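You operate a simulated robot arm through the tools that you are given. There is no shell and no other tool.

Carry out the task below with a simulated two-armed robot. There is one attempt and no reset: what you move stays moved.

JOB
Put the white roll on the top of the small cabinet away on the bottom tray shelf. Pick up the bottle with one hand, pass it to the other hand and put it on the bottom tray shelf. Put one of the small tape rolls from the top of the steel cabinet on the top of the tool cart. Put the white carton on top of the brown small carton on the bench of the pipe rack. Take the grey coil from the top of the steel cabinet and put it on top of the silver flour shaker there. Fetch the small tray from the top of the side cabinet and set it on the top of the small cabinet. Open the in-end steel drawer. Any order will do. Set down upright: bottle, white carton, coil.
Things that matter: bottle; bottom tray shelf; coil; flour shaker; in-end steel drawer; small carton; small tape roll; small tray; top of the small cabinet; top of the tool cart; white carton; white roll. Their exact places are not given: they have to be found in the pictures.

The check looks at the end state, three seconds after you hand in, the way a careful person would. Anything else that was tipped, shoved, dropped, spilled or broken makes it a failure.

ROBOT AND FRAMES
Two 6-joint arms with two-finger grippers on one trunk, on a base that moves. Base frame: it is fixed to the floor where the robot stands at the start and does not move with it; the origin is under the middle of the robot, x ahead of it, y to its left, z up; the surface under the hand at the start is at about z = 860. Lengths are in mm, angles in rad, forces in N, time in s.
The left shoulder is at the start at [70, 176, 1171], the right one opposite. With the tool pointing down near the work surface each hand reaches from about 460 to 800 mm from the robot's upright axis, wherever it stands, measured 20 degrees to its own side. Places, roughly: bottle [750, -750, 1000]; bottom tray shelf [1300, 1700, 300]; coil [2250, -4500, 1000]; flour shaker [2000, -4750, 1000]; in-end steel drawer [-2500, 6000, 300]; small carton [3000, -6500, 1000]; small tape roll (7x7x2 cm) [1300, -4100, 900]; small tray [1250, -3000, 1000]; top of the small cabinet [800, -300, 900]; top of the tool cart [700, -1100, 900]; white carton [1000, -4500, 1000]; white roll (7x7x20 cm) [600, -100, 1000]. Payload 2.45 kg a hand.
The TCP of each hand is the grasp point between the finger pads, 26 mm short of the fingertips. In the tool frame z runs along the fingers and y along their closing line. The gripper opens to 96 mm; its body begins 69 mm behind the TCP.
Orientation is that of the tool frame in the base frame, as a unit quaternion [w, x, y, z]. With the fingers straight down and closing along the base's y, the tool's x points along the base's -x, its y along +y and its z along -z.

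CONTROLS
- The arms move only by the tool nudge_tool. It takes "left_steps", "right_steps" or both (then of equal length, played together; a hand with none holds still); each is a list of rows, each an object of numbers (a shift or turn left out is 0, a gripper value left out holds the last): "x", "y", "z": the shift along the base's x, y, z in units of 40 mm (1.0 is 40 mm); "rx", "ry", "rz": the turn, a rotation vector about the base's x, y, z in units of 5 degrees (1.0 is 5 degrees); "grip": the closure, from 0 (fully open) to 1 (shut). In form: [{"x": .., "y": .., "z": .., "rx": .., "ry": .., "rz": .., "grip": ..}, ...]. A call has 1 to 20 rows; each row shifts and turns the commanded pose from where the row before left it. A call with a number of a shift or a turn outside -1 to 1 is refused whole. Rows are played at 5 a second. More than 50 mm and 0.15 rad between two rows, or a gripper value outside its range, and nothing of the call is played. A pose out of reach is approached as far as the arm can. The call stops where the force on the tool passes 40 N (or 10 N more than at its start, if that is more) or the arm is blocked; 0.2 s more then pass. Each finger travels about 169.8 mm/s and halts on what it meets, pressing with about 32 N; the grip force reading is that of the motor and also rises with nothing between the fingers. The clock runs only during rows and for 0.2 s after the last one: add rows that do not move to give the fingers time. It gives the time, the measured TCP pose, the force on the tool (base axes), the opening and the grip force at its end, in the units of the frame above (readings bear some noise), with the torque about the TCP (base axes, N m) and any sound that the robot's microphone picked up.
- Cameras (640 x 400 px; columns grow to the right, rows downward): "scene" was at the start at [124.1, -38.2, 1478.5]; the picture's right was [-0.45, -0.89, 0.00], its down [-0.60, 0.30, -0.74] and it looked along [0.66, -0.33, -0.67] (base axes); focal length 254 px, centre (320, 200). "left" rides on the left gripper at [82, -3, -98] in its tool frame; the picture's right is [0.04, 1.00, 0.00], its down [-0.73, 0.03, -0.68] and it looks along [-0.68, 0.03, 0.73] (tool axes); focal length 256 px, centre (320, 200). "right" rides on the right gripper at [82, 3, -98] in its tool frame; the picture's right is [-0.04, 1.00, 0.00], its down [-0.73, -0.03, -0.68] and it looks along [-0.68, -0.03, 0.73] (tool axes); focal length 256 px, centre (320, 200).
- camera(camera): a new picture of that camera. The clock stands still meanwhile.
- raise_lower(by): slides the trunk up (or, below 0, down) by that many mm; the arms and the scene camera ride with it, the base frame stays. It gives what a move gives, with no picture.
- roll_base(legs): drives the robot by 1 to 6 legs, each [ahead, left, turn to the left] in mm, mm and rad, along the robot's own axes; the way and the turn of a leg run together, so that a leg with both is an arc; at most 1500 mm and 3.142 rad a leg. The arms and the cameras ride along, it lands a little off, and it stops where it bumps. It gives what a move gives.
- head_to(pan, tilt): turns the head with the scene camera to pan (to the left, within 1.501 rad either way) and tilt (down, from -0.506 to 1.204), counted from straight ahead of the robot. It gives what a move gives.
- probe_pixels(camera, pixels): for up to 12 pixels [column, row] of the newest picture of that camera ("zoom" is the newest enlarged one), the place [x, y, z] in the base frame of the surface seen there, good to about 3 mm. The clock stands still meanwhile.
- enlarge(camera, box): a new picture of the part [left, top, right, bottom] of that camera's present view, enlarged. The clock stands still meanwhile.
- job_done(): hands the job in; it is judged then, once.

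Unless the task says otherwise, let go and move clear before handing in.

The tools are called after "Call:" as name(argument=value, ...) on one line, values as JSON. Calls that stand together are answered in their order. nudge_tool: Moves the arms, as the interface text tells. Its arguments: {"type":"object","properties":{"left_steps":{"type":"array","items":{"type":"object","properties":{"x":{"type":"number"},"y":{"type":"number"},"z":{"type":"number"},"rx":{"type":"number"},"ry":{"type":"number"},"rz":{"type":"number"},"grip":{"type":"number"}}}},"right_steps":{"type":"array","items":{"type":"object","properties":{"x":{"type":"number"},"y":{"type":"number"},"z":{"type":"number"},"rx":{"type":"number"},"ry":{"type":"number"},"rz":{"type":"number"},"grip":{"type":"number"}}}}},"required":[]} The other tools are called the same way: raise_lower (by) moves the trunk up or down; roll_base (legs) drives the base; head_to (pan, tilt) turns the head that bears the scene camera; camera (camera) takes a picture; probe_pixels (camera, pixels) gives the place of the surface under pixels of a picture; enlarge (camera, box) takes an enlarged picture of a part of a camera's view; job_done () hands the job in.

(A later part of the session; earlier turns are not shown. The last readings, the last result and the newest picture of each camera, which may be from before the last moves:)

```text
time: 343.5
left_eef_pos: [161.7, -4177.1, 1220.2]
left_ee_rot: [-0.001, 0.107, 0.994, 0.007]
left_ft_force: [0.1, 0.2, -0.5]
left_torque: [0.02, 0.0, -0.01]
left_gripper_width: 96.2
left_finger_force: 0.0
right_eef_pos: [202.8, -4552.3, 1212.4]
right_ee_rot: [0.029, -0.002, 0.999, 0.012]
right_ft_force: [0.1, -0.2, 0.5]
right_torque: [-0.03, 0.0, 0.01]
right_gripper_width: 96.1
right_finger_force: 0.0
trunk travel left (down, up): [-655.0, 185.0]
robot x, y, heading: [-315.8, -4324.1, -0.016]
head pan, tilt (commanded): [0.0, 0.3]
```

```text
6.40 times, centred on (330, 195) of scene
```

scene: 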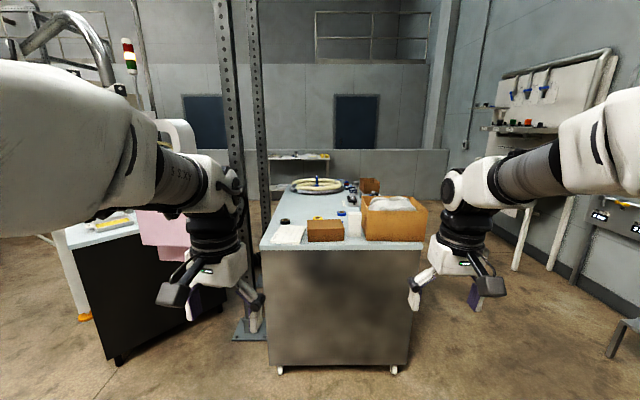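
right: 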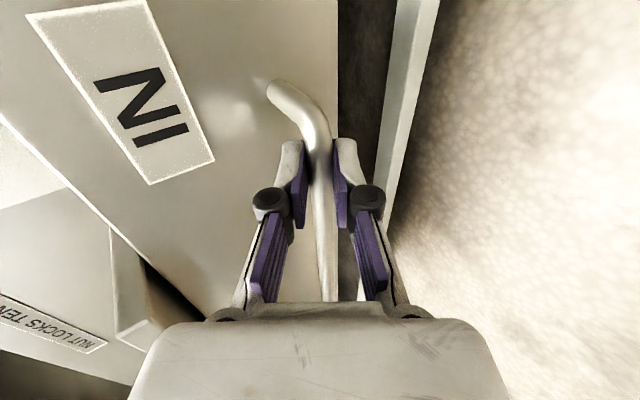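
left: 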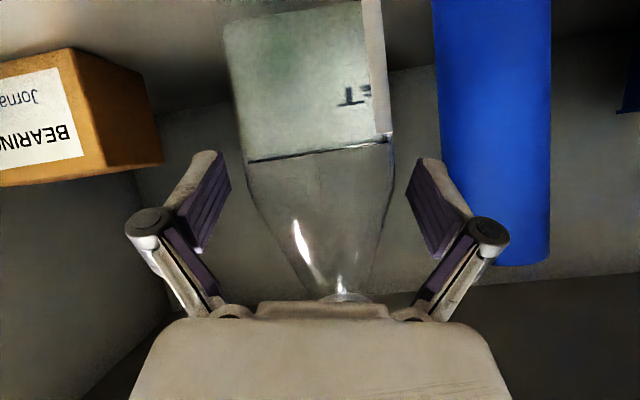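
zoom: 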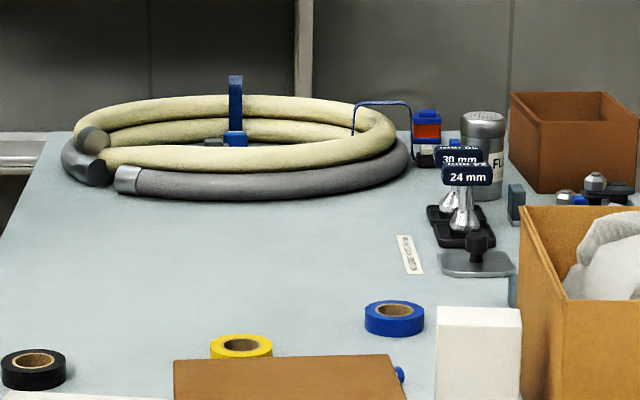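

The large hose coil dominates the far end; the "grey coil" at about (2250,−4500) needs a closer look from another side. I probe the cabinet's right edge and the aisle on its right side.

Call:
head_to(pan=-0.55, tilt=0.3)

Call:
head_to(pan=-0.55, tilt=0.3)

Call:
camera(camera="scene")

```text
time: 344.4
left_eef_pos: [162.4, -4177.6, 1221.3]
left_ee_rot: [-0.001, 0.107, 0.994, 0.007]
left_ft_force: [0.0, 0.1, -0.3]
left_torque: [0.01, 0.0, 0.01]
left_gripper_width: 96.1
left_finger_force: 0.1
right_eef_pos: [203.4, -4551.6, 1213.2]
right_ee_rot: [0.03, -0.001, 0.999, 0.012]
right_ft_force: [-0.9, -0.3, -0.4]
right_torque: [0.05, 0.0, -0.03]
right_gripper_width: 96.1
right_finger_force: 0.1
trunk travel left (down, up): [-655.0, 185.0]
robot x, y, heading: [-315.5, -4324.0, -0.012]
head pan, tilt (commanded): [-0.55, 0.3]
```

```text
time: 345.0
left_eef_pos: [162.1, -4176.3, 1220.2]
left_ee_rot: [-0.001, 0.107, 0.994, 0.007]
left_ft_force: [-0.4, 1.3, 0.0]
left_torque: [0.0, -0.01, 0.0]
left_gripper_width: 95.9
left_finger_force: 0.0
right_eef_pos: [202.2, -4552.4, 1212.7]
right_ee_rot: [0.03, -0.002, 0.999, 0.011]
right_ft_force: [0.7, -0.3, 0.3]
right_torque: [0.0, 0.0, 0.01]
right_gripper_width: 95.8
right_finger_force: 0.1
trunk travel left (down, up): [-655.0, 185.0]
robot x, y, heading: [-316.8, -4328.4, -0.006]
head pan, tilt (commanded): [-0.55, 0.3]
```

```text
taken
```

scene: 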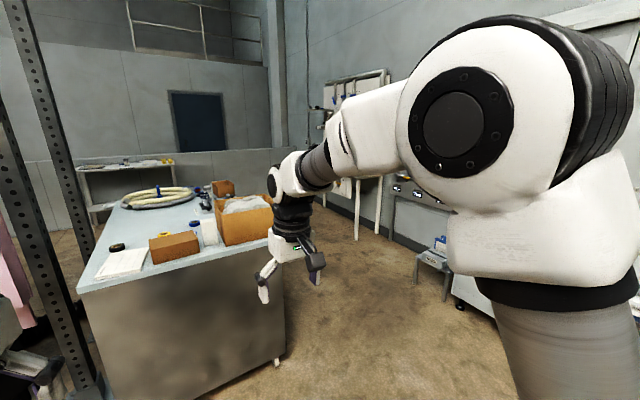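

Call:
probe_pixels(camera="scene", pixels=[[275, 235], [278, 358], [440, 255], [420, 280], [450, 300], [455, 305], [405, 190], [330, 200], [275, 200], [355, 235], [350, 300], [240, 225]])

```text
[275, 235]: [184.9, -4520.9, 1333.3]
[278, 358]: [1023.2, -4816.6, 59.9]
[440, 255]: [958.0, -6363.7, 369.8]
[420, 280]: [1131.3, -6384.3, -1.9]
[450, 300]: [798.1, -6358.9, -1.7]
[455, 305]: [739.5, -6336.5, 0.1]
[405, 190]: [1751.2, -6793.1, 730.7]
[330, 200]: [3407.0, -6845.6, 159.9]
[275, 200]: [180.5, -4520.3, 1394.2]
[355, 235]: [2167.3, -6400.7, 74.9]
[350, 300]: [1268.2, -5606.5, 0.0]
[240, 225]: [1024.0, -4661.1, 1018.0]
```

The cabinet's right side is at y≈−4816 and the aisle beyond is ~1500 mm wide. I drive down the aisle and turn to face the cabinet from the right.

Call:
roll_base(legs=[[0, -1230, 0], [1450, 0, 0], [850, 0, 0], [0, 0, 1.571]])

Call:
head_to(pan=0.0, tilt=0.4)

Call:
head_to(pan=0.0, tilt=0.4)

Call:
camera(camera="scene")

```text
time: 366.0
left_eef_pos: [1832.3, -5081.3, 1221.7]
left_ee_rot: [-0.006, -0.628, 0.778, 0.005]
left_ft_force: [-0.1, -0.4, 0.5]
left_torque: [0.0, -0.01, 0.0]
left_gripper_width: 96.0
left_finger_force: 0.0
right_eef_pos: [2207.8, -5042.0, 1212.7]
right_ee_rot: [-0.013, 0.707, -0.706, -0.029]
right_ft_force: [0.7, -0.6, -0.1]
right_torque: [0.01, 0.0, -0.01]
right_gripper_width: 96.2
right_finger_force: 0.0
trunk travel left (down, up): [-655.0, 185.0]
robot x, y, heading: [1983.2, -5558.6, 1.561]
head pan, tilt (commanded): [-0.55, 0.3]
```

```text
time: 366.9
left_eef_pos: [1831.1, -5081.5, 1220.2]
left_ee_rot: [-0.006, -0.627, 0.779, 0.004]
left_ft_force: [0.5, 0.3, -0.5]
left_torque: [-0.03, 0.01, 0.01]
left_gripper_width: 96.3
left_finger_force: 0.0
right_eef_pos: [2206.3, -5041.6, 1211.8]
right_ee_rot: [-0.013, 0.708, -0.706, -0.029]
right_ft_force: [0.0, 0.4, -0.5]
right_torque: [-0.01, 0.01, 0.01]
right_gripper_width: 95.9
right_finger_force: 0.1
trunk travel left (down, up): [-655.0, 185.0]
robot x, y, heading: [1978.7, -5563.0, 1.557]
head pan, tilt (commanded): [0.0, 0.4]
```

```text
time: 367.6
left_eef_pos: [1830.5, -5081.8, 1222.2]
left_ee_rot: [-0.006, -0.627, 0.779, 0.004]
left_ft_force: [0.4, 0.1, -0.1]
left_torque: [-0.03, 0.01, 0.04]
left_gripper_width: 96.0
left_finger_force: 0.1
right_eef_pos: [2206.2, -5041.2, 1212.5]
right_ee_rot: [-0.012, 0.707, -0.706, -0.028]
right_ft_force: [1.0, 0.3, -1.5]
right_torque: [0.01, -0.02, -0.01]
right_gripper_width: 96.2
right_finger_force: 0.0
trunk travel left (down, up): [-655.0, 185.0]
robot x, y, heading: [1983.1, -5561.0, 1.568]
head pan, tilt (commanded): [0.0, 0.4]
```

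```text
taken
```

scene: 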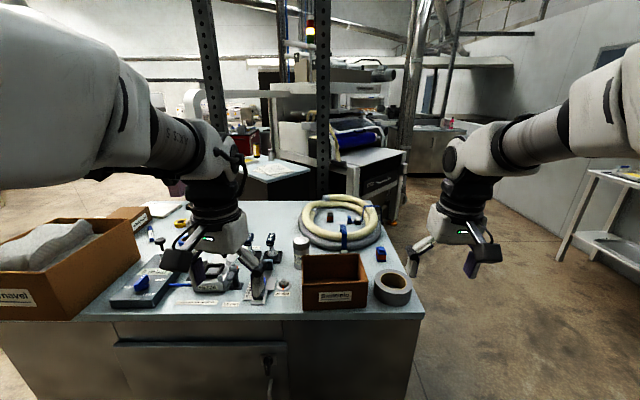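

Now a grey coil is visible at (393,288) at the right corner, and the silver flour shaker at (300,252). I enlarge.

Call:
enlarge(camera="scene", box=[240, 195, 440, 335])

```text
2.86 times, centred on (340, 265) of scene
```

zoom: 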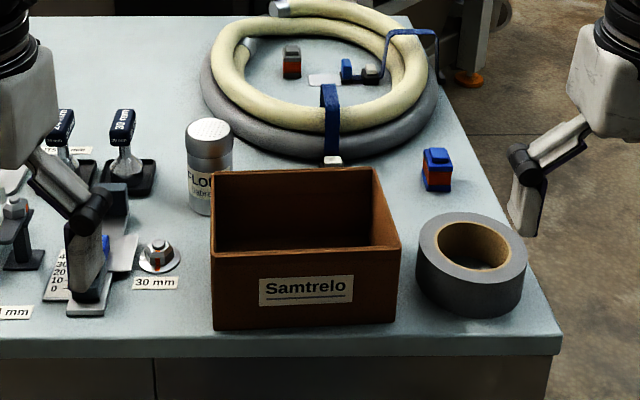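

I probe the grey ring coil, shaker, the open brown box and table edges.

Call:
probe_pixels(camera="zoom", pixels=[[430, 240], [515, 240], [470, 218], [470, 275], [470, 300], [472, 240], [208, 128], [208, 180], [300, 250], [210, 255], [400, 255], [555, 335]])

```text
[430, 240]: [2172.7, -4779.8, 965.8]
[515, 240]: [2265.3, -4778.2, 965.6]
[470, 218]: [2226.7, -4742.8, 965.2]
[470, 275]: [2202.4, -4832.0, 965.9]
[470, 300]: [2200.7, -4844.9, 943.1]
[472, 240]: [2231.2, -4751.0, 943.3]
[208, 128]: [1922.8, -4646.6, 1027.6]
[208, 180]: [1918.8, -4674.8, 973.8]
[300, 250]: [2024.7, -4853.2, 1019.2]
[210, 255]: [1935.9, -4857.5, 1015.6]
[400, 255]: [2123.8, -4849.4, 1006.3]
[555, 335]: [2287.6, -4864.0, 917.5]
```

The ring looks like a roll of duct tape; but there are small cube-like parts: a grey/red one inside the hose ring at zoom (290,62) and a blue/red one at (437,170). I probe those and zoom in.

Call:
probe_pixels(camera="zoom", pixels=[[290, 52], [290, 72], [437, 155], [437, 185], [345, 70], [370, 75], [330, 110], [410, 35]])

Call:
enlarge(camera="scene", box=[295, 190, 395, 260])

```text
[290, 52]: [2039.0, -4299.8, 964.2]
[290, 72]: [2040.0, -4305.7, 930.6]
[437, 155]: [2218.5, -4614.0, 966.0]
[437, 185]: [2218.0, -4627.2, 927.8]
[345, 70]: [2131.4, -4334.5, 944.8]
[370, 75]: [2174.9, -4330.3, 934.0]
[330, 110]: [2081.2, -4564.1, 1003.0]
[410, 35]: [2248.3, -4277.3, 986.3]
```

```text
5.71 times, centred on (345, 225) of scene
```

zoom: 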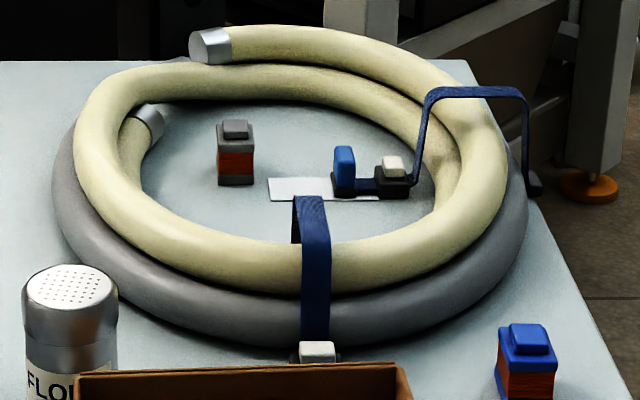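

Two cube-like "coils" exist: a grey-capped one inside the hose ring at about (2040,−4290) and a blue-capped one at about (2218,−4615). I raise the trunk and come nearer for a better look.

Call:
raise_lower(by=185)

Call:
roll_base(legs=[[200, -60, 0]])

Call:
head_to(pan=0.0, tilt=0.6)

Call:
head_to(pan=0.0, tilt=0.6)

Call:
camera(camera="scene")

```text
time: 369.6
left_eef_pos: [1831.3, -5081.8, 1405.6]
left_ee_rot: [-0.007, -0.627, 0.779, 0.005]
left_ft_force: [0.1, 0.7, -0.2]
left_torque: [-0.04, 0.02, 0.01]
left_gripper_width: 96.2
left_finger_force: 0.1
right_eef_pos: [2206.4, -5040.9, 1396.3]
right_ee_rot: [-0.013, 0.708, -0.706, -0.029]
right_ft_force: [0.3, -0.6, -0.7]
right_torque: [-0.01, 0.03, 0.0]
right_gripper_width: 96.1
right_finger_force: 0.1
trunk travel left (down, up): [-840.0, 0.0]
robot x, y, heading: [1978.0, -5555.9, 1.569]
head pan, tilt (commanded): [0.0, 0.4]
```

```text
time: 371.2
left_eef_pos: [1892.5, -4888.6, 1408.5]
left_ee_rot: [-0.005, -0.626, 0.78, 0.006]
left_ft_force: [-0.2, -0.1, -0.2]
left_torque: [0.07, -0.02, -0.02]
left_gripper_width: 95.9
left_finger_force: 0.0
right_eef_pos: [2267.0, -4848.4, 1399.7]
right_ee_rot: [-0.014, 0.708, -0.706, -0.029]
right_ft_force: [0.0, -0.5, 0.9]
right_torque: [0.05, -0.01, -0.01]
right_gripper_width: 95.9
right_finger_force: 0.1
trunk travel left (down, up): [-840.0, 0.0]
robot x, y, heading: [2042.6, -5361.4, 1.559]
head pan, tilt (commanded): [0.0, 0.4]
```

```text
time: 371.9
left_eef_pos: [1893.9, -4884.7, 1405.9]
left_ee_rot: [-0.006, -0.627, 0.779, 0.004]
left_ft_force: [0.7, 0.5, -0.1]
left_torque: [-0.02, 0.02, -0.01]
left_gripper_width: 95.8
left_finger_force: 0.1
right_eef_pos: [2268.3, -4845.6, 1398.5]
right_ee_rot: [-0.012, 0.708, -0.705, -0.03]
right_ft_force: [-0.2, -0.4, -1.0]
right_torque: [0.0, -0.03, 0.02]
right_gripper_width: 95.9
right_finger_force: 0.1
trunk travel left (down, up): [-840.0, 0.0]
robot x, y, heading: [2044.2, -5366.4, 1.561]
head pan, tilt (commanded): [0.0, 0.6]
```

```text
time: 372.6
left_eef_pos: [1893.3, -4884.9, 1406.7]
left_ee_rot: [-0.005, -0.627, 0.779, 0.004]
left_ft_force: [-0.4, 0.5, -0.2]
left_torque: [-0.02, 0.03, -0.02]
left_gripper_width: 96.0
left_finger_force: 0.1
right_eef_pos: [2267.5, -4846.0, 1398.5]
right_ee_rot: [-0.013, 0.708, -0.706, -0.029]
right_ft_force: [0.0, -0.8, 0.7]
right_torque: [0.0, 0.01, -0.04]
right_gripper_width: 95.9
right_finger_force: 0.0
trunk travel left (down, up): [-840.0, 0.0]
robot x, y, heading: [2041.6, -5361.5, 1.566]
head pan, tilt (commanded): [0.0, 0.6]
```

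```text
taken
```

scene: 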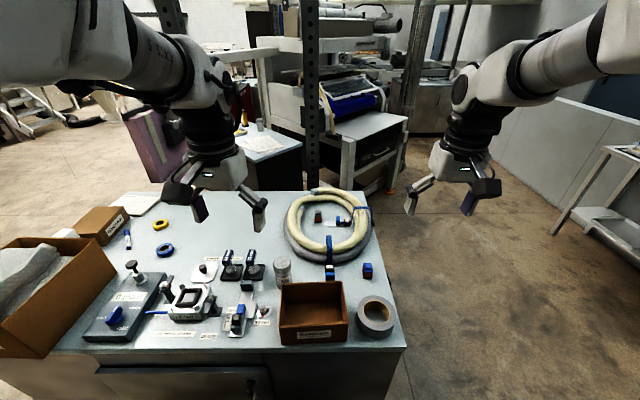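

Call:
enlarge(camera="scene", box=[260, 185, 410, 345])

Call:
enlarge(camera="scene", box=[300, 195, 390, 285])

```text
2.50 times, centred on (335, 265) of scene
```

zoom: 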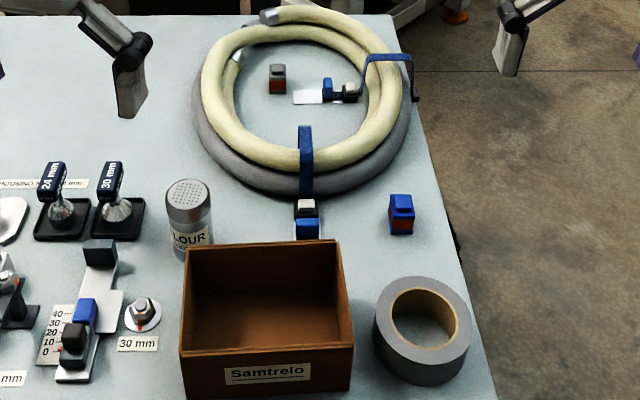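

```text
4.44 times, centred on (345, 240) of scene
```

zoom: 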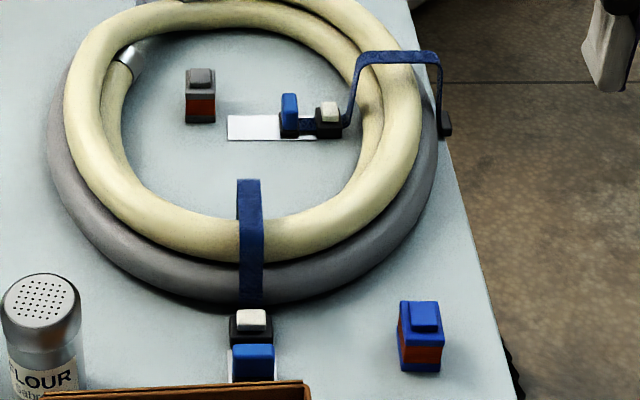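

The grey coil sits inside the hose ring, closer to the cabinet's east end. I check the floor room east of the cabinet and the heights of hose and coil.

Call:
probe_pixels(camera="scene", pixels=[[480, 300], [560, 250], [610, 250], [580, 330], [520, 210], [420, 180], [390, 190], [460, 250], [550, 200], [640, 290], [400, 350], [440, 220]])

Call:
probe_pixels(camera="zoom", pixels=[[200, 75], [200, 105], [187, 90], [214, 90], [130, 150], [250, 235], [250, 190], [410, 150], [340, 105], [290, 95], [200, 20], [440, 130]])

```text
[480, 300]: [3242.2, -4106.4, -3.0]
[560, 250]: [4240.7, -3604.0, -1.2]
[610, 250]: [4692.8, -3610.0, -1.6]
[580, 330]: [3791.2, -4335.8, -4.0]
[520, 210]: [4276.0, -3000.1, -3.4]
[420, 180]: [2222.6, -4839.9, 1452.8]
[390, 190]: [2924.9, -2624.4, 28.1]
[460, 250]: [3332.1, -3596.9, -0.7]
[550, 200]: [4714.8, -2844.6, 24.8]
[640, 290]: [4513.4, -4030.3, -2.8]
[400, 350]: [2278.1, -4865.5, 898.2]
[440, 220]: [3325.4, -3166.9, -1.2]
```

```text
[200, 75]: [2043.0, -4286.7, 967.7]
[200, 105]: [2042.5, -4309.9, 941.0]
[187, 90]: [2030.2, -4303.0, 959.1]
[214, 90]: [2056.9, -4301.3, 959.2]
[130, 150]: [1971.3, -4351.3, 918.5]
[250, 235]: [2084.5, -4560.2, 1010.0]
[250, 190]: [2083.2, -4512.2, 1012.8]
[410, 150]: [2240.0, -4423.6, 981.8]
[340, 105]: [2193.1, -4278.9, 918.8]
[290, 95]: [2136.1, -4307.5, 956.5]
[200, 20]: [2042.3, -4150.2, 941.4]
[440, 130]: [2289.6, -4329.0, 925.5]
```

There's wide free floor east of the cabinet, and the grey coil stands at about (2043,−4292), 28 mm wide, top ≈968. I drive to the east end and face −x.

Call:
roll_base(legs=[[0, -800, 0], [950, 0, 0], [0, 0, 1.571]])

Call:
camera(camera="scene")

```text
time: 385.1
left_eef_pos: [2363.7, -4576.8, 1405.1]
left_ee_rot: [0.007, 0.994, -0.111, 0.0]
left_ft_force: [-0.1, 0.6, -0.6]
left_torque: [0.01, 0.03, 0.02]
left_gripper_width: 95.9
left_finger_force: 0.1
right_eef_pos: [2325.8, -4201.0, 1397.5]
right_ee_rot: [0.012, 0.999, -0.002, -0.03]
right_ft_force: [0.4, 1.0, 0.4]
right_torque: [0.0, 0.01, -0.03]
right_gripper_width: 96.1
right_finger_force: 0.1
trunk travel left (down, up): [-840.0, 0.0]
robot x, y, heading: [2841.3, -4428.9, 3.124]
head pan, tilt (commanded): [0.0, 0.6]
```

```text
taken
```

scene: 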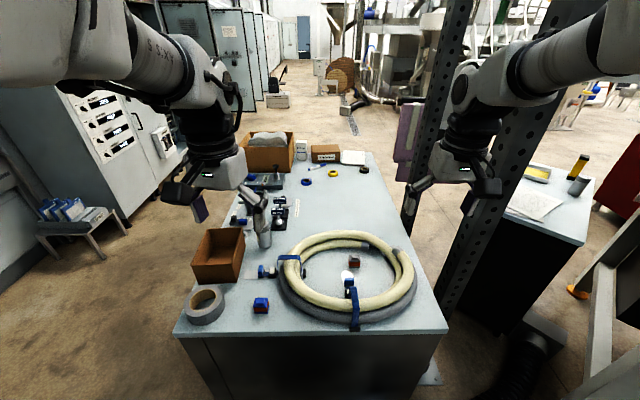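

The grey coil is at (354,262). A perforated post stands at right; I probe it along with the coil, shaker and edges.

Call:
probe_pixels(camera="scene", pixels=[[500, 180], [470, 250], [440, 100], [415, 215], [354, 258], [354, 267], [265, 225], [262, 245], [445, 330], [175, 335], [350, 280], [360, 300]])

Call:
enlarge(camera="scene", box=[230, 180, 430, 330])

```text
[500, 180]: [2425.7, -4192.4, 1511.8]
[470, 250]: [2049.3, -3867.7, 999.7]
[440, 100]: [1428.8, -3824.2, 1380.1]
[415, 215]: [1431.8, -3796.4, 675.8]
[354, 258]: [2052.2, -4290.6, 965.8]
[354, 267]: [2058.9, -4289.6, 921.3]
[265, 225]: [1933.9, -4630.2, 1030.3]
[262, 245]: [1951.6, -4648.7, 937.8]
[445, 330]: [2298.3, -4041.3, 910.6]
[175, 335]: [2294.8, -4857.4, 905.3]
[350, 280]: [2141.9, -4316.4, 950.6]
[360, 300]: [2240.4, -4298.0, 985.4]
```

```text
2.67 times, centred on (330, 255) of scene
```

zoom: 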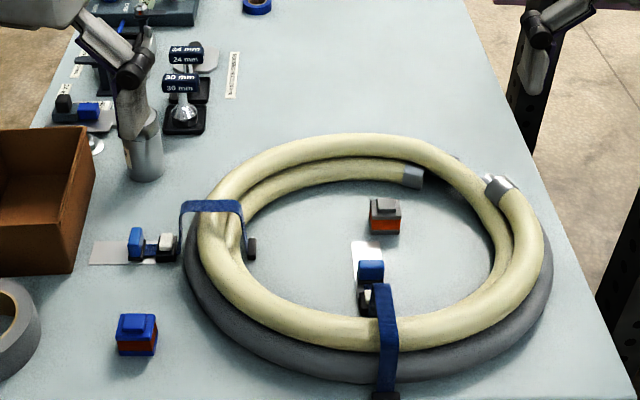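

Everything is visible. I move to about (2643,−4480) with heading π and lower the trunk 100 for a top-down grasp of the grey coil with the right hand.

Call:
roll_base(legs=[[197, 54, 0.017]])

Call:
raise_lower(by=-100)

```text
time: 386.7
left_eef_pos: [2172.4, -4635.4, 1407.4]
left_ee_rot: [0.008, 0.995, -0.101, -0.001]
left_ft_force: [1.1, -0.9, 0.2]
left_torque: [-0.03, 0.05, -0.01]
left_gripper_width: 96.2
left_finger_force: 0.0
right_eef_pos: [2127.3, -4261.6, 1399.1]
right_ee_rot: [0.012, 0.999, 0.008, -0.031]
right_ft_force: [0.1, 0.7, 0.2]
right_torque: [-0.04, 0.03, 0.02]
right_gripper_width: 95.8
right_finger_force: 0.1
trunk travel left (down, up): [-840.0, 0.0]
robot x, y, heading: [2643.0, -4484.2, -3.141]
head pan, tilt (commanded): [0.0, 0.6]
```

```text
time: 388.1
left_eef_pos: [2167.9, -4637.3, 1306.9]
left_ee_rot: [0.008, 0.995, -0.102, 0.001]
left_ft_force: [0.3, -0.5, -0.3]
left_torque: [0.01, -0.04, 0.04]
left_gripper_width: 95.9
left_finger_force: 0.1
right_eef_pos: [2124.8, -4264.0, 1297.7]
right_ee_rot: [0.011, 0.999, 0.007, -0.03]
right_ft_force: [0.1, -0.4, -0.4]
right_torque: [-0.03, 0.01, 0.0]
right_gripper_width: 95.9
right_finger_force: 0.1
trunk travel left (down, up): [-740.0, 100.0]
robot x, y, heading: [2645.2, -4481.8, -3.139]
head pan, tilt (commanded): [0.0, 0.6]
```

I straighten the right tool to vertical and bring it over the coil.

Call:
nudge_tool(right_steps=[{"rx": 0.25, "ry": -0.69, "rz": -0.16, "x": -0.5}, {"x": -0.5, "y": -0.2, "z": -0.6}, {"x": -0.5, "y": -0.2, "z": -0.8}, {"x": -0.5, "y": -0.2, "z": -0.9}, {"z": -1}, {"z": -1}, {"z": -0.9}, {}])

Call:
camera(camera="right")

Call:
camera(camera="scene")

```text
time: 389.9
left_eef_pos: [2168.2, -4637.7, 1307.5]
left_ee_rot: [0.008, 0.995, -0.102, 0.001]
left_ft_force: [0.6, -0.2, 0.0]
left_torque: [0.03, 0.02, 0.02]
left_gripper_width: 96.1
left_finger_force: 0.1
right_eef_pos: [2044.6, -4286.7, 1088.9]
right_ee_rot: [0.001, 1.0, 0.0, 0.0]
right_ft_force: [-0.4, -0.4, 0.2]
right_torque: [0.01, 0.03, 0.0]
right_gripper_width: 96.2
right_finger_force: 0.0
trunk travel left (down, up): [-740.0, 100.0]
robot x, y, heading: [2643.9, -4483.6, -3.14]
head pan, tilt (commanded): [0.0, 0.6]
```

```text
taken
```

right: 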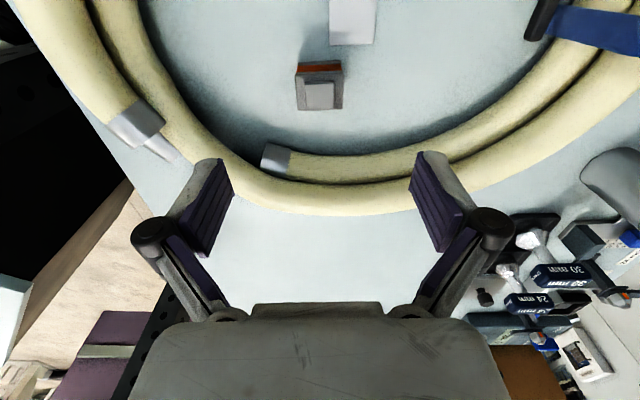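

```text
taken
```

scene: 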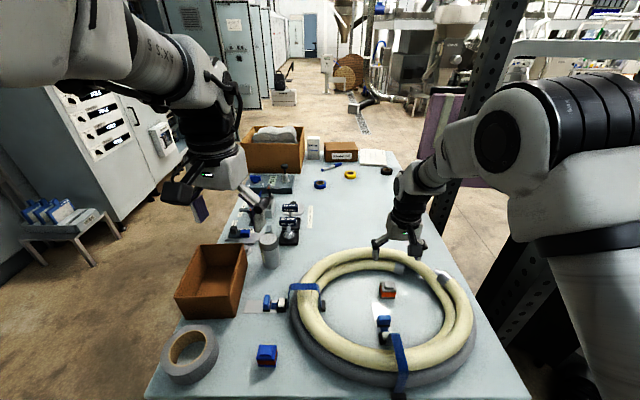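

The coil is at (320,88) in the right camera; I probe its top for precise centre.

Call:
probe_pixels(camera="right", pixels=[[319, 95], [303, 98], [335, 98], [319, 84], [319, 108], [298, 105], [341, 105], [320, 70], [265, 160], [345, 20]])

Call:
enlarge(camera="right", box=[260, 40, 380, 140])

```text
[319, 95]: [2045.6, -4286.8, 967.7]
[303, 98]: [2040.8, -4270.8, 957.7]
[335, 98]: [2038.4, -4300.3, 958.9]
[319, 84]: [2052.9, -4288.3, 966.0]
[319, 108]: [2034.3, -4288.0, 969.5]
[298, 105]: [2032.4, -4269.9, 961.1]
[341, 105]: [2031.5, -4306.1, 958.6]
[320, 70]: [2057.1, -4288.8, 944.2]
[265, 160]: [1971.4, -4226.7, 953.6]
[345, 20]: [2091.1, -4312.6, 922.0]
```

```text
4.00 times, centred on (320, 90) of right
```

zoom: 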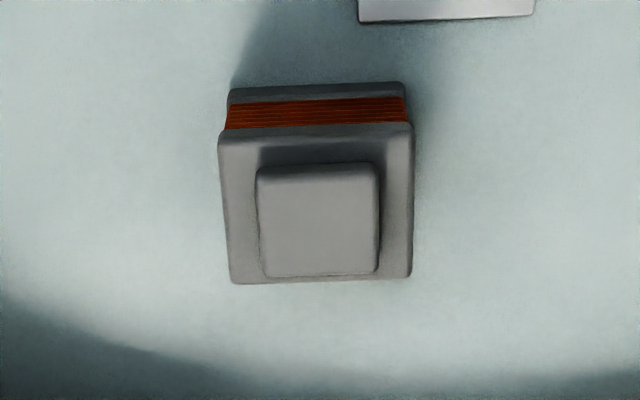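

The coil is centred at (2041,−4288), 38 mm wide. I descend to z≈947 and close on it.

Call:
nudge_tool(right_steps=[{"x": -0.09, "y": -0.03, "z": -0.9}, {"z": -0.9}, {"z": -0.9}, {"z": -0.6}, {"z": -0.24}, {}, {"grip": 0.4}, {"grip": 1}, {}, {}])

Call:
camera(camera="right")

```text
time: 392.1
left_eef_pos: [2168.3, -4637.8, 1306.6]
left_ee_rot: [0.007, 0.995, -0.102, 0.001]
left_ft_force: [0.2, -0.3, -0.8]
left_torque: [-0.03, -0.03, -0.02]
left_gripper_width: 96.1
left_finger_force: 0.0
right_eef_pos: [2038.9, -4289.2, 947.1]
right_ee_rot: [0.0, 1.0, 0.0, 0.0]
right_ft_force: [-2.0, 0.6, 2.1]
right_torque: [0.05, 0.03, -0.01]
right_gripper_width: 41.2
right_finger_force: 32.3
trunk travel left (down, up): [-740.0, 100.0]
robot x, y, heading: [2643.3, -4481.3, -3.138]
head pan, tilt (commanded): [0.0, 0.6]
```

```text
taken
```

right: 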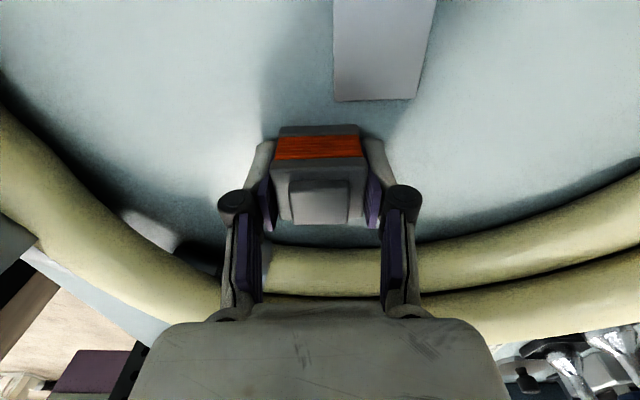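

The coil is held (41 mm). I lift it 240 mm and shift the base toward the shaker.

Call:
nudge_tool(right_steps=[{"z": 0.5}, {"z": 1}, {"z": 1}, {"z": 1}, {"z": 1}, {"z": 1}, {"z": 0.5}, {}])

Call:
roll_base(legs=[[40, 355, 0]])

Call:
camera(camera="scene")

```text
time: 393.9
left_eef_pos: [2168.0, -4637.0, 1306.4]
left_ee_rot: [0.007, 0.995, -0.102, 0.002]
left_ft_force: [0.4, 0.8, 0.0]
left_torque: [-0.05, 0.02, 0.01]
left_gripper_width: 96.1
left_finger_force: 0.1
right_eef_pos: [2040.9, -4288.7, 1188.8]
right_ee_rot: [0.0, 1.0, 0.0, 0.0]
right_ft_force: [0.2, 0.3, 0.0]
right_torque: [0.0, 0.03, -0.05]
right_gripper_width: 0.0
right_finger_force: 28.6
trunk travel left (down, up): [-740.0, 100.0]
robot x, y, heading: [2641.9, -4481.5, -3.136]
head pan, tilt (commanded): [0.0, 0.6]
```

```text
time: 396.2
left_eef_pos: [2128.1, -4991.1, 1306.5]
left_ee_rot: [0.008, 0.995, -0.101, 0.001]
left_ft_force: [-0.6, 0.2, -1.0]
left_torque: [-0.03, -0.01, 0.0]
left_gripper_width: 96.1
left_finger_force: 0.1
right_eef_pos: [2002.4, -4644.3, 1189.5]
right_ee_rot: [0.002, 1.0, 0.0, 0.0]
right_ft_force: [0.4, 0.4, -0.3]
right_torque: [-0.05, 0.01, -0.03]
right_gripper_width: 0.0
right_finger_force: 29.0
trunk travel left (down, up): [-740.0, 100.0]
robot x, y, heading: [2603.1, -4835.4, -3.141]
head pan, tilt (commanded): [0.0, 0.6]
```

```text
taken
```

scene: 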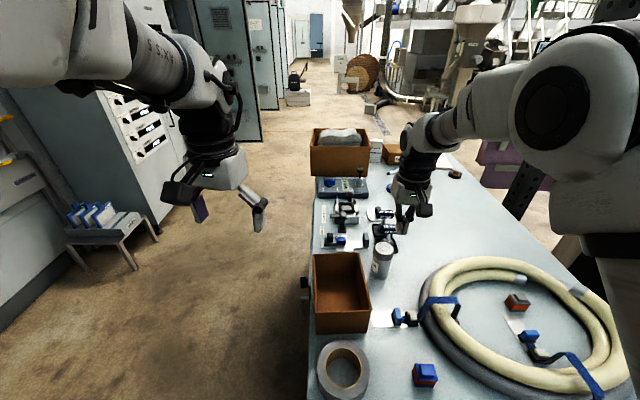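

The gripper is empty (width 0): the coil slipped and is still in the ring at (517,303). I check its state.

Call:
enlarge(camera="scene", box=[420, 250, 620, 390])

Call:
probe_pixels(camera="zoom", pixels=[[305, 145], [325, 150], [315, 165], [290, 160], [345, 180]])

```text
2.86 times, centred on (520, 320) of scene
```

zoom: 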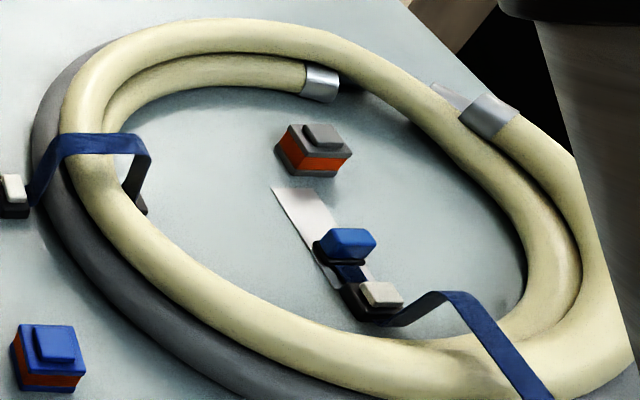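

```text
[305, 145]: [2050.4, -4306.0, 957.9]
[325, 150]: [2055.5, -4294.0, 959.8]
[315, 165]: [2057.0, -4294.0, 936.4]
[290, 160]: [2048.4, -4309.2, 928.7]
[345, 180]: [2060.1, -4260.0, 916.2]
```

The coil is still upright at about (2041,−4290). I go back, open, and regrasp more carefully with a slow lift.

Call:
nudge_tool(right_steps=[{"grip": 0}, {}])

Call:
roll_base(legs=[[-40, -355, 0]])

Call:
nudge_tool(right_steps=[{"z": -1}, {"z": -1}, {"z": -0.5}, {}])

Call:
enlarge(camera="right", box=[220, 20, 420, 200])

```text
time: 396.8
left_eef_pos: [2128.9, -4991.1, 1307.5]
left_ee_rot: [0.008, 0.995, -0.102, 0.0]
left_ft_force: [-0.5, 0.8, 0.4]
left_torque: [-0.01, 0.01, 0.01]
left_gripper_width: 95.8
left_finger_force: 0.0
right_eef_pos: [2002.0, -4643.8, 1187.9]
right_ee_rot: [0.0, 1.0, 0.0, 0.0]
right_ft_force: [1.1, -0.6, 0.0]
right_torque: [0.01, 0.0, 0.01]
right_gripper_width: 95.8
right_finger_force: 0.0
trunk travel left (down, up): [-740.0, 100.0]
robot x, y, heading: [2607.9, -4838.1, -3.136]
head pan, tilt (commanded): [0.0, 0.6]
```

```text
time: 399.1
left_eef_pos: [2166.9, -4637.0, 1305.9]
left_ee_rot: [0.007, 0.995, -0.101, 0.001]
left_ft_force: [0.8, 0.3, 0.4]
left_torque: [-0.04, 0.0, -0.02]
left_gripper_width: 95.8
left_finger_force: 0.0
right_eef_pos: [2040.6, -4290.7, 1188.8]
right_ee_rot: [0.0, 1.0, 0.001, 0.0]
right_ft_force: [1.3, 0.3, -0.5]
right_torque: [0.0, 0.03, -0.02]
right_gripper_width: 96.0
right_finger_force: 0.0
trunk travel left (down, up): [-740.0, 100.0]
robot x, y, heading: [2643.4, -4484.8, -3.137]
head pan, tilt (commanded): [0.0, 0.6]
```

```text
time: 400.1
left_eef_pos: [2168.6, -4638.4, 1305.9]
left_ee_rot: [0.007, 0.995, -0.101, 0.0]
left_ft_force: [0.4, -0.2, -0.2]
left_torque: [0.03, -0.03, 0.0]
left_gripper_width: 95.7
left_finger_force: 0.1
right_eef_pos: [2040.0, -4289.0, 1089.9]
right_ee_rot: [0.001, 1.0, 0.001, 0.0]
right_ft_force: [-0.7, 0.9, 0.1]
right_torque: [0.0, 0.03, -0.01]
right_gripper_width: 96.2
right_finger_force: 0.1
trunk travel left (down, up): [-740.0, 100.0]
robot x, y, heading: [2641.3, -4480.5, -3.137]
head pan, tilt (commanded): [0.0, 0.6]
```

```text
2.22 times, centred on (320, 110) of right
```

zoom: 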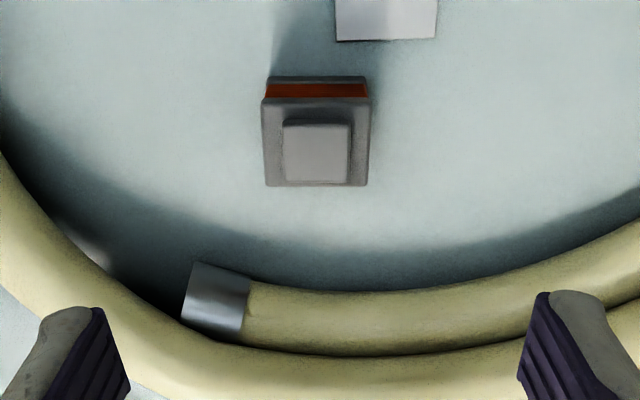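

The coil is now square to the gripper. I descend to z≈945, close with a longer wait, and lift slowly.

Call:
nudge_tool(right_steps=[{"z": -0.9}, {"z": -0.9}, {"z": -0.9}, {"z": -0.6}, {"z": -0.32}, {}, {"grip": 0.4}, {"grip": 0.5}, {"grip": 1}, {}, {}, {}, {}])

Call:
nudge_tool(right_steps=[{"z": 0.05}, {"z": 0.05}, {"z": 0.1}, {"z": 0.1}, {"z": 0.1}, {"z": 0.1}])

Call:
camera(camera="right")

```text
time: 402.9
left_eef_pos: [2168.5, -4637.3, 1307.3]
left_ee_rot: [0.008, 0.995, -0.102, 0.001]
left_ft_force: [-0.1, 1.8, 0.5]
left_torque: [-0.04, -0.01, -0.02]
left_gripper_width: 96.2
left_finger_force: 0.0
right_eef_pos: [2040.3, -4288.8, 946.2]
right_ee_rot: [0.001, 1.0, 0.002, 0.0]
right_ft_force: [-4.8, 3.1, 13.8]
right_torque: [0.14, -0.05, 0.04]
right_gripper_width: 41.2
right_finger_force: 32.1
trunk travel left (down, up): [-740.0, 100.0]
robot x, y, heading: [2642.6, -4481.9, -3.137]
head pan, tilt (commanded): [0.0, 0.6]
```

```text
time: 404.3
left_eef_pos: [2168.4, -4638.3, 1307.5]
left_ee_rot: [0.007, 0.995, -0.101, 0.002]
left_ft_force: [-0.5, -0.5, -1.5]
left_torque: [-0.01, -0.01, 0.02]
left_gripper_width: 95.8
left_finger_force: 0.1
right_eef_pos: [2040.1, -4288.0, 964.8]
right_ee_rot: [0.001, 1.0, 0.002, 0.001]
right_ft_force: [0.2, -0.3, -0.9]
right_torque: [-0.02, 0.01, 0.02]
right_gripper_width: 41.4
right_finger_force: 31.9
trunk travel left (down, up): [-740.0, 100.0]
robot x, y, heading: [2643.9, -4480.3, -3.142]
head pan, tilt (commanded): [0.0, 0.6]
```

```text
taken
```

right: 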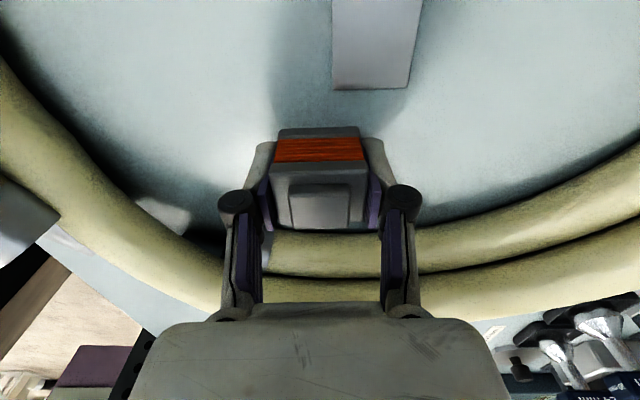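

It's held this time (41.4 mm, light). I continue lifting slowly.

Call:
nudge_tool(right_steps=[{"z": 0.15}, {"z": 0.2}, {"z": 0.25}, {"z": 0.3}, {"z": 0.3}, {"z": 0.3}, {"z": 0.3}, {"z": 0.3}, {"z": 0.3}, {"z": 0.3}, {"z": 0.3}, {"z": 0.3}, {"z": 0.2}, {"z": 0.1}, {}])

Call:
camera(camera="right")

```text
time: 407.5
left_eef_pos: [2167.1, -4636.3, 1307.2]
left_ee_rot: [0.007, 0.995, -0.101, 0.001]
left_ft_force: [0.6, 0.4, 0.5]
left_torque: [0.02, 0.0, -0.03]
left_gripper_width: 95.7
left_finger_force: 0.1
right_eef_pos: [2040.2, -4289.6, 1108.2]
right_ee_rot: [0.002, 1.0, 0.001, 0.0]
right_ft_force: [0.2, -0.3, -1.3]
right_torque: [0.02, -0.03, -0.02]
right_gripper_width: 41.3
right_finger_force: 32.2
trunk travel left (down, up): [-740.0, 100.0]
robot x, y, heading: [2647.6, -4486.0, -3.137]
head pan, tilt (commanded): [0.0, 0.6]
```

```text
taken
```

right: 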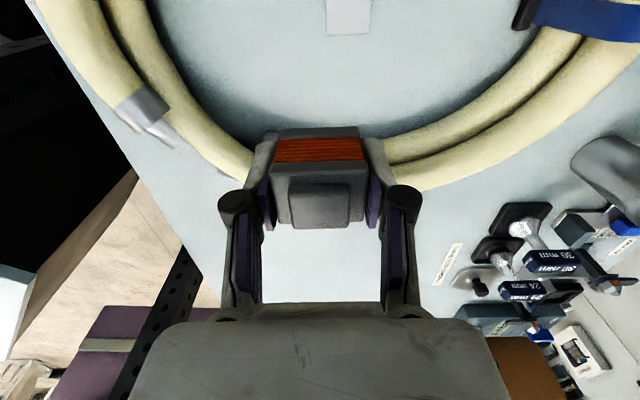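

The coil is safely lifted. I raise a bit more and shift the base to the shaker again.

Call:
nudge_tool(right_steps=[{"z": 0.2}, {"z": 0.3}, {"z": 0.3}, {"z": 0.2}, {}])

Call:
roll_base(legs=[[40, 357, 0]])

Call:
camera(camera="right")

Call:
camera(camera="scene")

```text
time: 408.7
left_eef_pos: [2167.8, -4637.6, 1307.6]
left_ee_rot: [0.007, 0.995, -0.101, 0.001]
left_ft_force: [-0.9, 0.2, 0.3]
left_torque: [0.01, 0.02, 0.0]
left_gripper_width: 96.2
left_finger_force: 0.1
right_eef_pos: [2039.0, -4287.9, 1149.0]
right_ee_rot: [0.001, 1.0, 0.0, 0.001]
right_ft_force: [0.5, 0.1, -1.1]
right_torque: [0.0, 0.0, 0.0]
right_gripper_width: 41.5
right_finger_force: 31.6
trunk travel left (down, up): [-740.0, 100.0]
robot x, y, heading: [2643.7, -4480.7, -3.134]
head pan, tilt (commanded): [0.0, 0.6]
```

```text
time: 411.0
left_eef_pos: [2129.4, -4995.4, 1307.6]
left_ee_rot: [0.008, 0.995, -0.102, 0.001]
left_ft_force: [-0.3, 0.7, 0.6]
left_torque: [0.0, -0.03, -0.04]
left_gripper_width: 96.0
left_finger_force: 0.1
right_eef_pos: [2001.7, -4646.4, 1149.5]
right_ee_rot: [0.002, 1.0, 0.0, 0.0]
right_ft_force: [0.6, 0.1, -1.4]
right_torque: [-0.03, -0.02, -0.03]
right_gripper_width: 41.5
right_finger_force: 32.1
trunk travel left (down, up): [-740.0, 100.0]
robot x, y, heading: [2606.5, -4838.3, -3.139]
head pan, tilt (commanded): [0.0, 0.6]
```

```text
taken
```

right: 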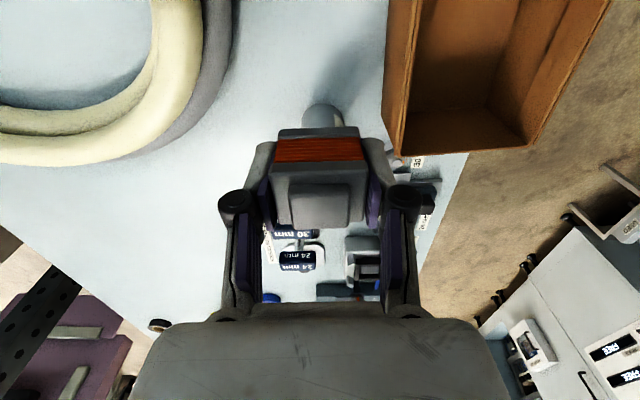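

```text
taken
```

scene: 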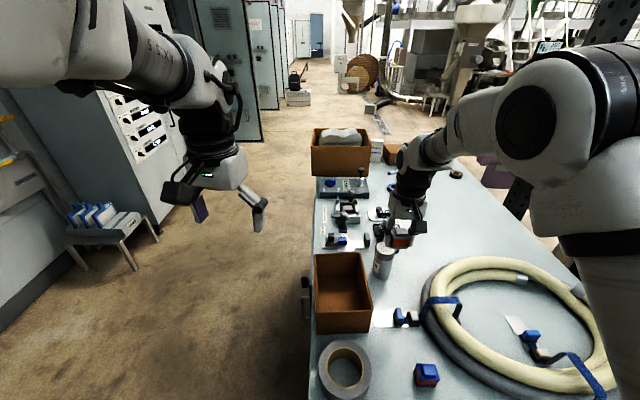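

The coil is held over the table next to the shaker (383,262). I zoom to measure the shaker top exactly.

Call:
enlarge(camera="scene", box=[340, 190, 460, 290])

Call:
probe_pixels(camera="zoom", pixels=[[215, 225], [180, 240], [240, 240], [215, 240], [200, 300], [230, 300], [185, 290], [250, 290], [215, 300], [260, 170], [290, 195], [260, 200]])

```text
4.00 times, centred on (400, 240) of scene
```

zoom: 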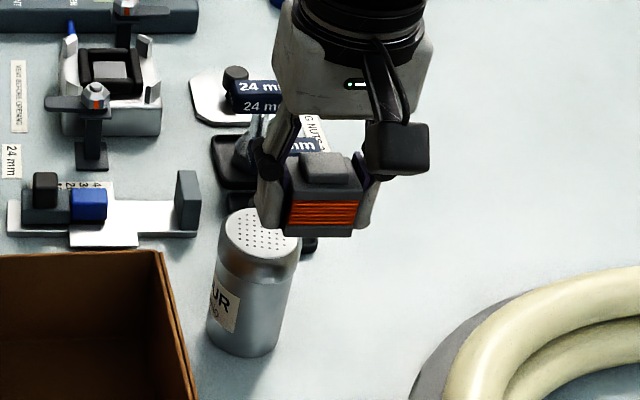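

```text
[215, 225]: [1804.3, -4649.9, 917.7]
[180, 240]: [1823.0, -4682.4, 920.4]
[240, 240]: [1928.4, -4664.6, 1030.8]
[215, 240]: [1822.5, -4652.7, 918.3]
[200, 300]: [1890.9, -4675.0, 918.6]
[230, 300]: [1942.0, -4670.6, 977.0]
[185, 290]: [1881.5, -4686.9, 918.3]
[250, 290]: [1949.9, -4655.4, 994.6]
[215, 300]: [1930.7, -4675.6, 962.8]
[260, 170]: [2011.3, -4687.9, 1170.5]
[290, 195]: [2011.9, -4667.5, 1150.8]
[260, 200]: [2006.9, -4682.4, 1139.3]
```

I probe the shaker's top disc edges.

Call:
probe_pixels(camera="zoom", pixels=[[230, 238], [262, 240], [290, 245], [262, 256], [250, 218], [240, 212], [225, 232], [296, 248], [245, 255], [280, 256]])

```text
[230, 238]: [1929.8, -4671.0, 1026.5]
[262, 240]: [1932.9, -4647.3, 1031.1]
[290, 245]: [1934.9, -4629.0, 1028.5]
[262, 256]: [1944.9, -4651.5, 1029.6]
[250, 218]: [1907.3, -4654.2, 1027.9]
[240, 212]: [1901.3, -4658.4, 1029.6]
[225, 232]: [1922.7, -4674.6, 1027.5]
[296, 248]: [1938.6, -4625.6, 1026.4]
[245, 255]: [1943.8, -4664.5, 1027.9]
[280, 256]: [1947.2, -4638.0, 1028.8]
```

The shaker top is centred at (1923,−4649), z≈1030. I move the coil above it and descend most of the way.

Call:
nudge_tool(right_steps=[{"x": -0.4, "y": -0.03}, {"x": -0.5, "y": -0.03}, {"x": -0.5}, {"x": -0.4}, {"x": -0.17}, {}, {"z": -0.4}, {"z": -0.5}, {"z": -0.5}, {"z": -0.4}, {"z": -0.2}, {}])

Call:
enlarge(camera="scene", box=[340, 190, 460, 290])

Call:
camera(camera="right")

```text
time: 413.6
left_eef_pos: [2129.6, -4996.1, 1305.4]
left_ee_rot: [0.007, 0.995, -0.102, 0.002]
left_ft_force: [0.7, -0.2, -0.5]
left_torque: [0.04, -0.02, -0.02]
left_gripper_width: 96.0
left_finger_force: 0.1
right_eef_pos: [1921.8, -4649.4, 1069.4]
right_ee_rot: [0.001, 1.0, 0.0, 0.0]
right_ft_force: [0.7, 0.0, -2.3]
right_torque: [-0.01, 0.02, 0.02]
right_gripper_width: 41.3
right_finger_force: 32.0
trunk travel left (down, up): [-740.0, 100.0]
robot x, y, heading: [2605.2, -4842.4, -3.142]
head pan, tilt (commanded): [0.0, 0.6]
```

```text
4.00 times, centred on (400, 240) of scene
```

zoom: 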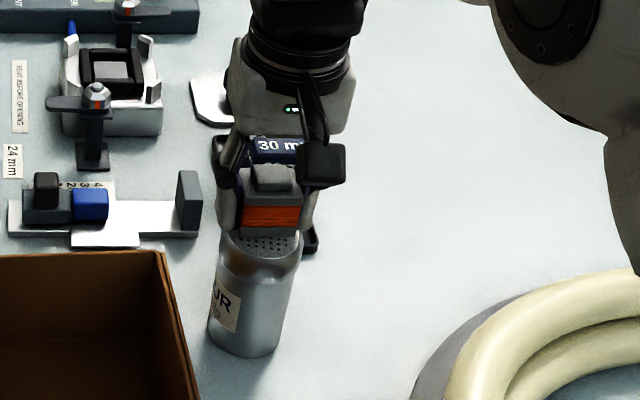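

```text
taken
```

right: 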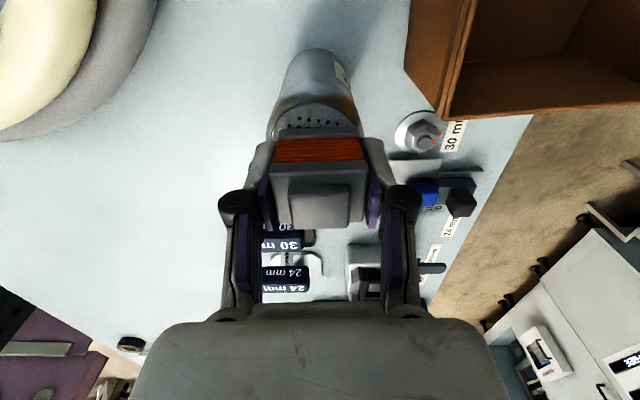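

The coil is aligned over the shaker. I descend in small steps to contact.

Call:
nudge_tool(right_steps=[{"z": -0.1}, {"z": -0.08}, {}])

Call:
nudge_tool(right_steps=[{"z": -0.05}, {}])

```text
time: 414.4
left_eef_pos: [2128.2, -4995.4, 1305.4]
left_ee_rot: [0.007, 0.995, -0.102, 0.001]
left_ft_force: [0.7, 0.8, 0.0]
left_torque: [-0.01, 0.0, -0.01]
left_gripper_width: 95.8
left_finger_force: 0.1
right_eef_pos: [1923.3, -4648.8, 1061.0]
right_ee_rot: [0.001, 1.0, 0.0, 0.001]
right_ft_force: [-0.3, 0.7, -1.9]
right_torque: [0.01, 0.0, 0.03]
right_gripper_width: 41.4
right_finger_force: 32.0
trunk travel left (down, up): [-740.0, 100.0]
robot x, y, heading: [2610.2, -4839.1, -3.138]
head pan, tilt (commanded): [0.0, 0.6]
```

```text
time: 415.0
left_eef_pos: [2129.3, -4996.0, 1305.8]
left_ee_rot: [0.008, 0.995, -0.102, 0.001]
left_ft_force: [0.1, -0.3, 0.1]
left_torque: [0.03, 0.04, 0.05]
left_gripper_width: 95.8
left_finger_force: 0.0
right_eef_pos: [1922.9, -4650.1, 1059.2]
right_ee_rot: [0.001, 1.0, 0.0, 0.001]
right_ft_force: [-0.3, -0.2, -1.8]
right_torque: [0.03, 0.0, 0.0]
right_gripper_width: 41.3
right_finger_force: 31.8
trunk travel left (down, up): [-740.0, 100.0]
robot x, y, heading: [2604.4, -4836.9, -3.141]
head pan, tilt (commanded): [0.0, 0.6]
```

Call:
nudge_tool(right_steps=[{"z": -0.05}, {}])

Call:
nudge_tool(right_steps=[{"z": -0.04}, {}])

Call:
enlarge(camera="scene", box=[360, 210, 440, 280])

```text
time: 415.6
left_eef_pos: [2129.8, -4997.0, 1307.1]
left_ee_rot: [0.008, 0.995, -0.103, 0.0]
left_ft_force: [-0.3, 0.9, -0.1]
left_torque: [-0.02, 0.02, 0.04]
left_gripper_width: 95.8
left_finger_force: 0.0
right_eef_pos: [1922.3, -4649.0, 1057.3]
right_ee_rot: [0.001, 1.0, 0.0, 0.001]
right_ft_force: [0.2, -0.5, -2.1]
right_torque: [-0.03, 0.01, 0.01]
right_gripper_width: 41.0
right_finger_force: 31.8
trunk travel left (down, up): [-740.0, 100.0]
robot x, y, heading: [2606.5, -4844.2, -3.137]
head pan, tilt (commanded): [0.0, 0.6]
```

```text
time: 416.2
left_eef_pos: [2128.6, -4996.7, 1305.1]
left_ee_rot: [0.007, 0.995, -0.102, 0.0]
left_ft_force: [-0.2, -0.7, 0.2]
left_torque: [-0.02, 0.0, -0.02]
left_gripper_width: 96.1
left_finger_force: 0.1
right_eef_pos: [1921.8, -4650.8, 1056.3]
right_ee_rot: [0.0, 1.0, -0.001, 0.001]
right_ft_force: [-0.4, 0.4, -1.7]
right_torque: [0.0, 0.03, 0.02]
right_gripper_width: 41.3
right_finger_force: 31.5
trunk travel left (down, up): [-740.0, 100.0]
robot x, y, heading: [2604.7, -4841.3, -3.138]
head pan, tilt (commanded): [0.0, 0.6]
```

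```text
5.71 times, centred on (400, 245) of scene
```

zoom: 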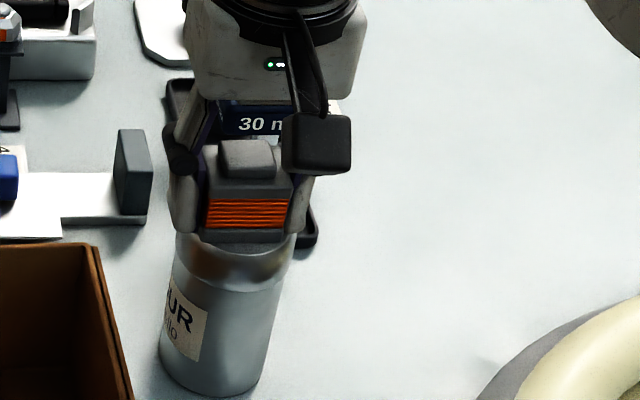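

Nearly touching. I probe the coil's lower plate and the shaker rim to see the remaining gap.

Call:
probe_pixels(camera="zoom", pixels=[[248, 234], [248, 228], [235, 244], [200, 242], [285, 243], [245, 150], [230, 185], [215, 237]])

Call:
nudge_tool(right_steps=[{"z": -0.04}, {}])

```text
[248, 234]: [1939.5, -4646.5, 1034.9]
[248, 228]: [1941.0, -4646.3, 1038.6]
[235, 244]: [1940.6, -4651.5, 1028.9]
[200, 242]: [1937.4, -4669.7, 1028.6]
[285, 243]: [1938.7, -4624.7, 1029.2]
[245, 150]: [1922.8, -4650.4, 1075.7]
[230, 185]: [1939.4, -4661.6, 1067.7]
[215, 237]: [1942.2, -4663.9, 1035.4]
```

```text
time: 416.8
left_eef_pos: [2130.3, -4996.6, 1307.4]
left_ee_rot: [0.007, 0.995, -0.102, 0.001]
left_ft_force: [-0.1, 0.3, 0.0]
left_torque: [0.0, 0.0, -0.01]
left_gripper_width: 96.1
left_finger_force: 0.1
right_eef_pos: [1922.9, -4648.2, 1056.1]
right_ee_rot: [0.001, 1.0, 0.0, -0.001]
right_ft_force: [-2.2, 0.1, 8.9]
right_torque: [0.13, 0.03, 0.02]
right_gripper_width: 41.4
right_finger_force: 32.2
trunk travel left (down, up): [-740.0, 100.0]
robot x, y, heading: [2607.9, -4843.0, -3.141]
head pan, tilt (commanded): [0.0, 0.6]
```

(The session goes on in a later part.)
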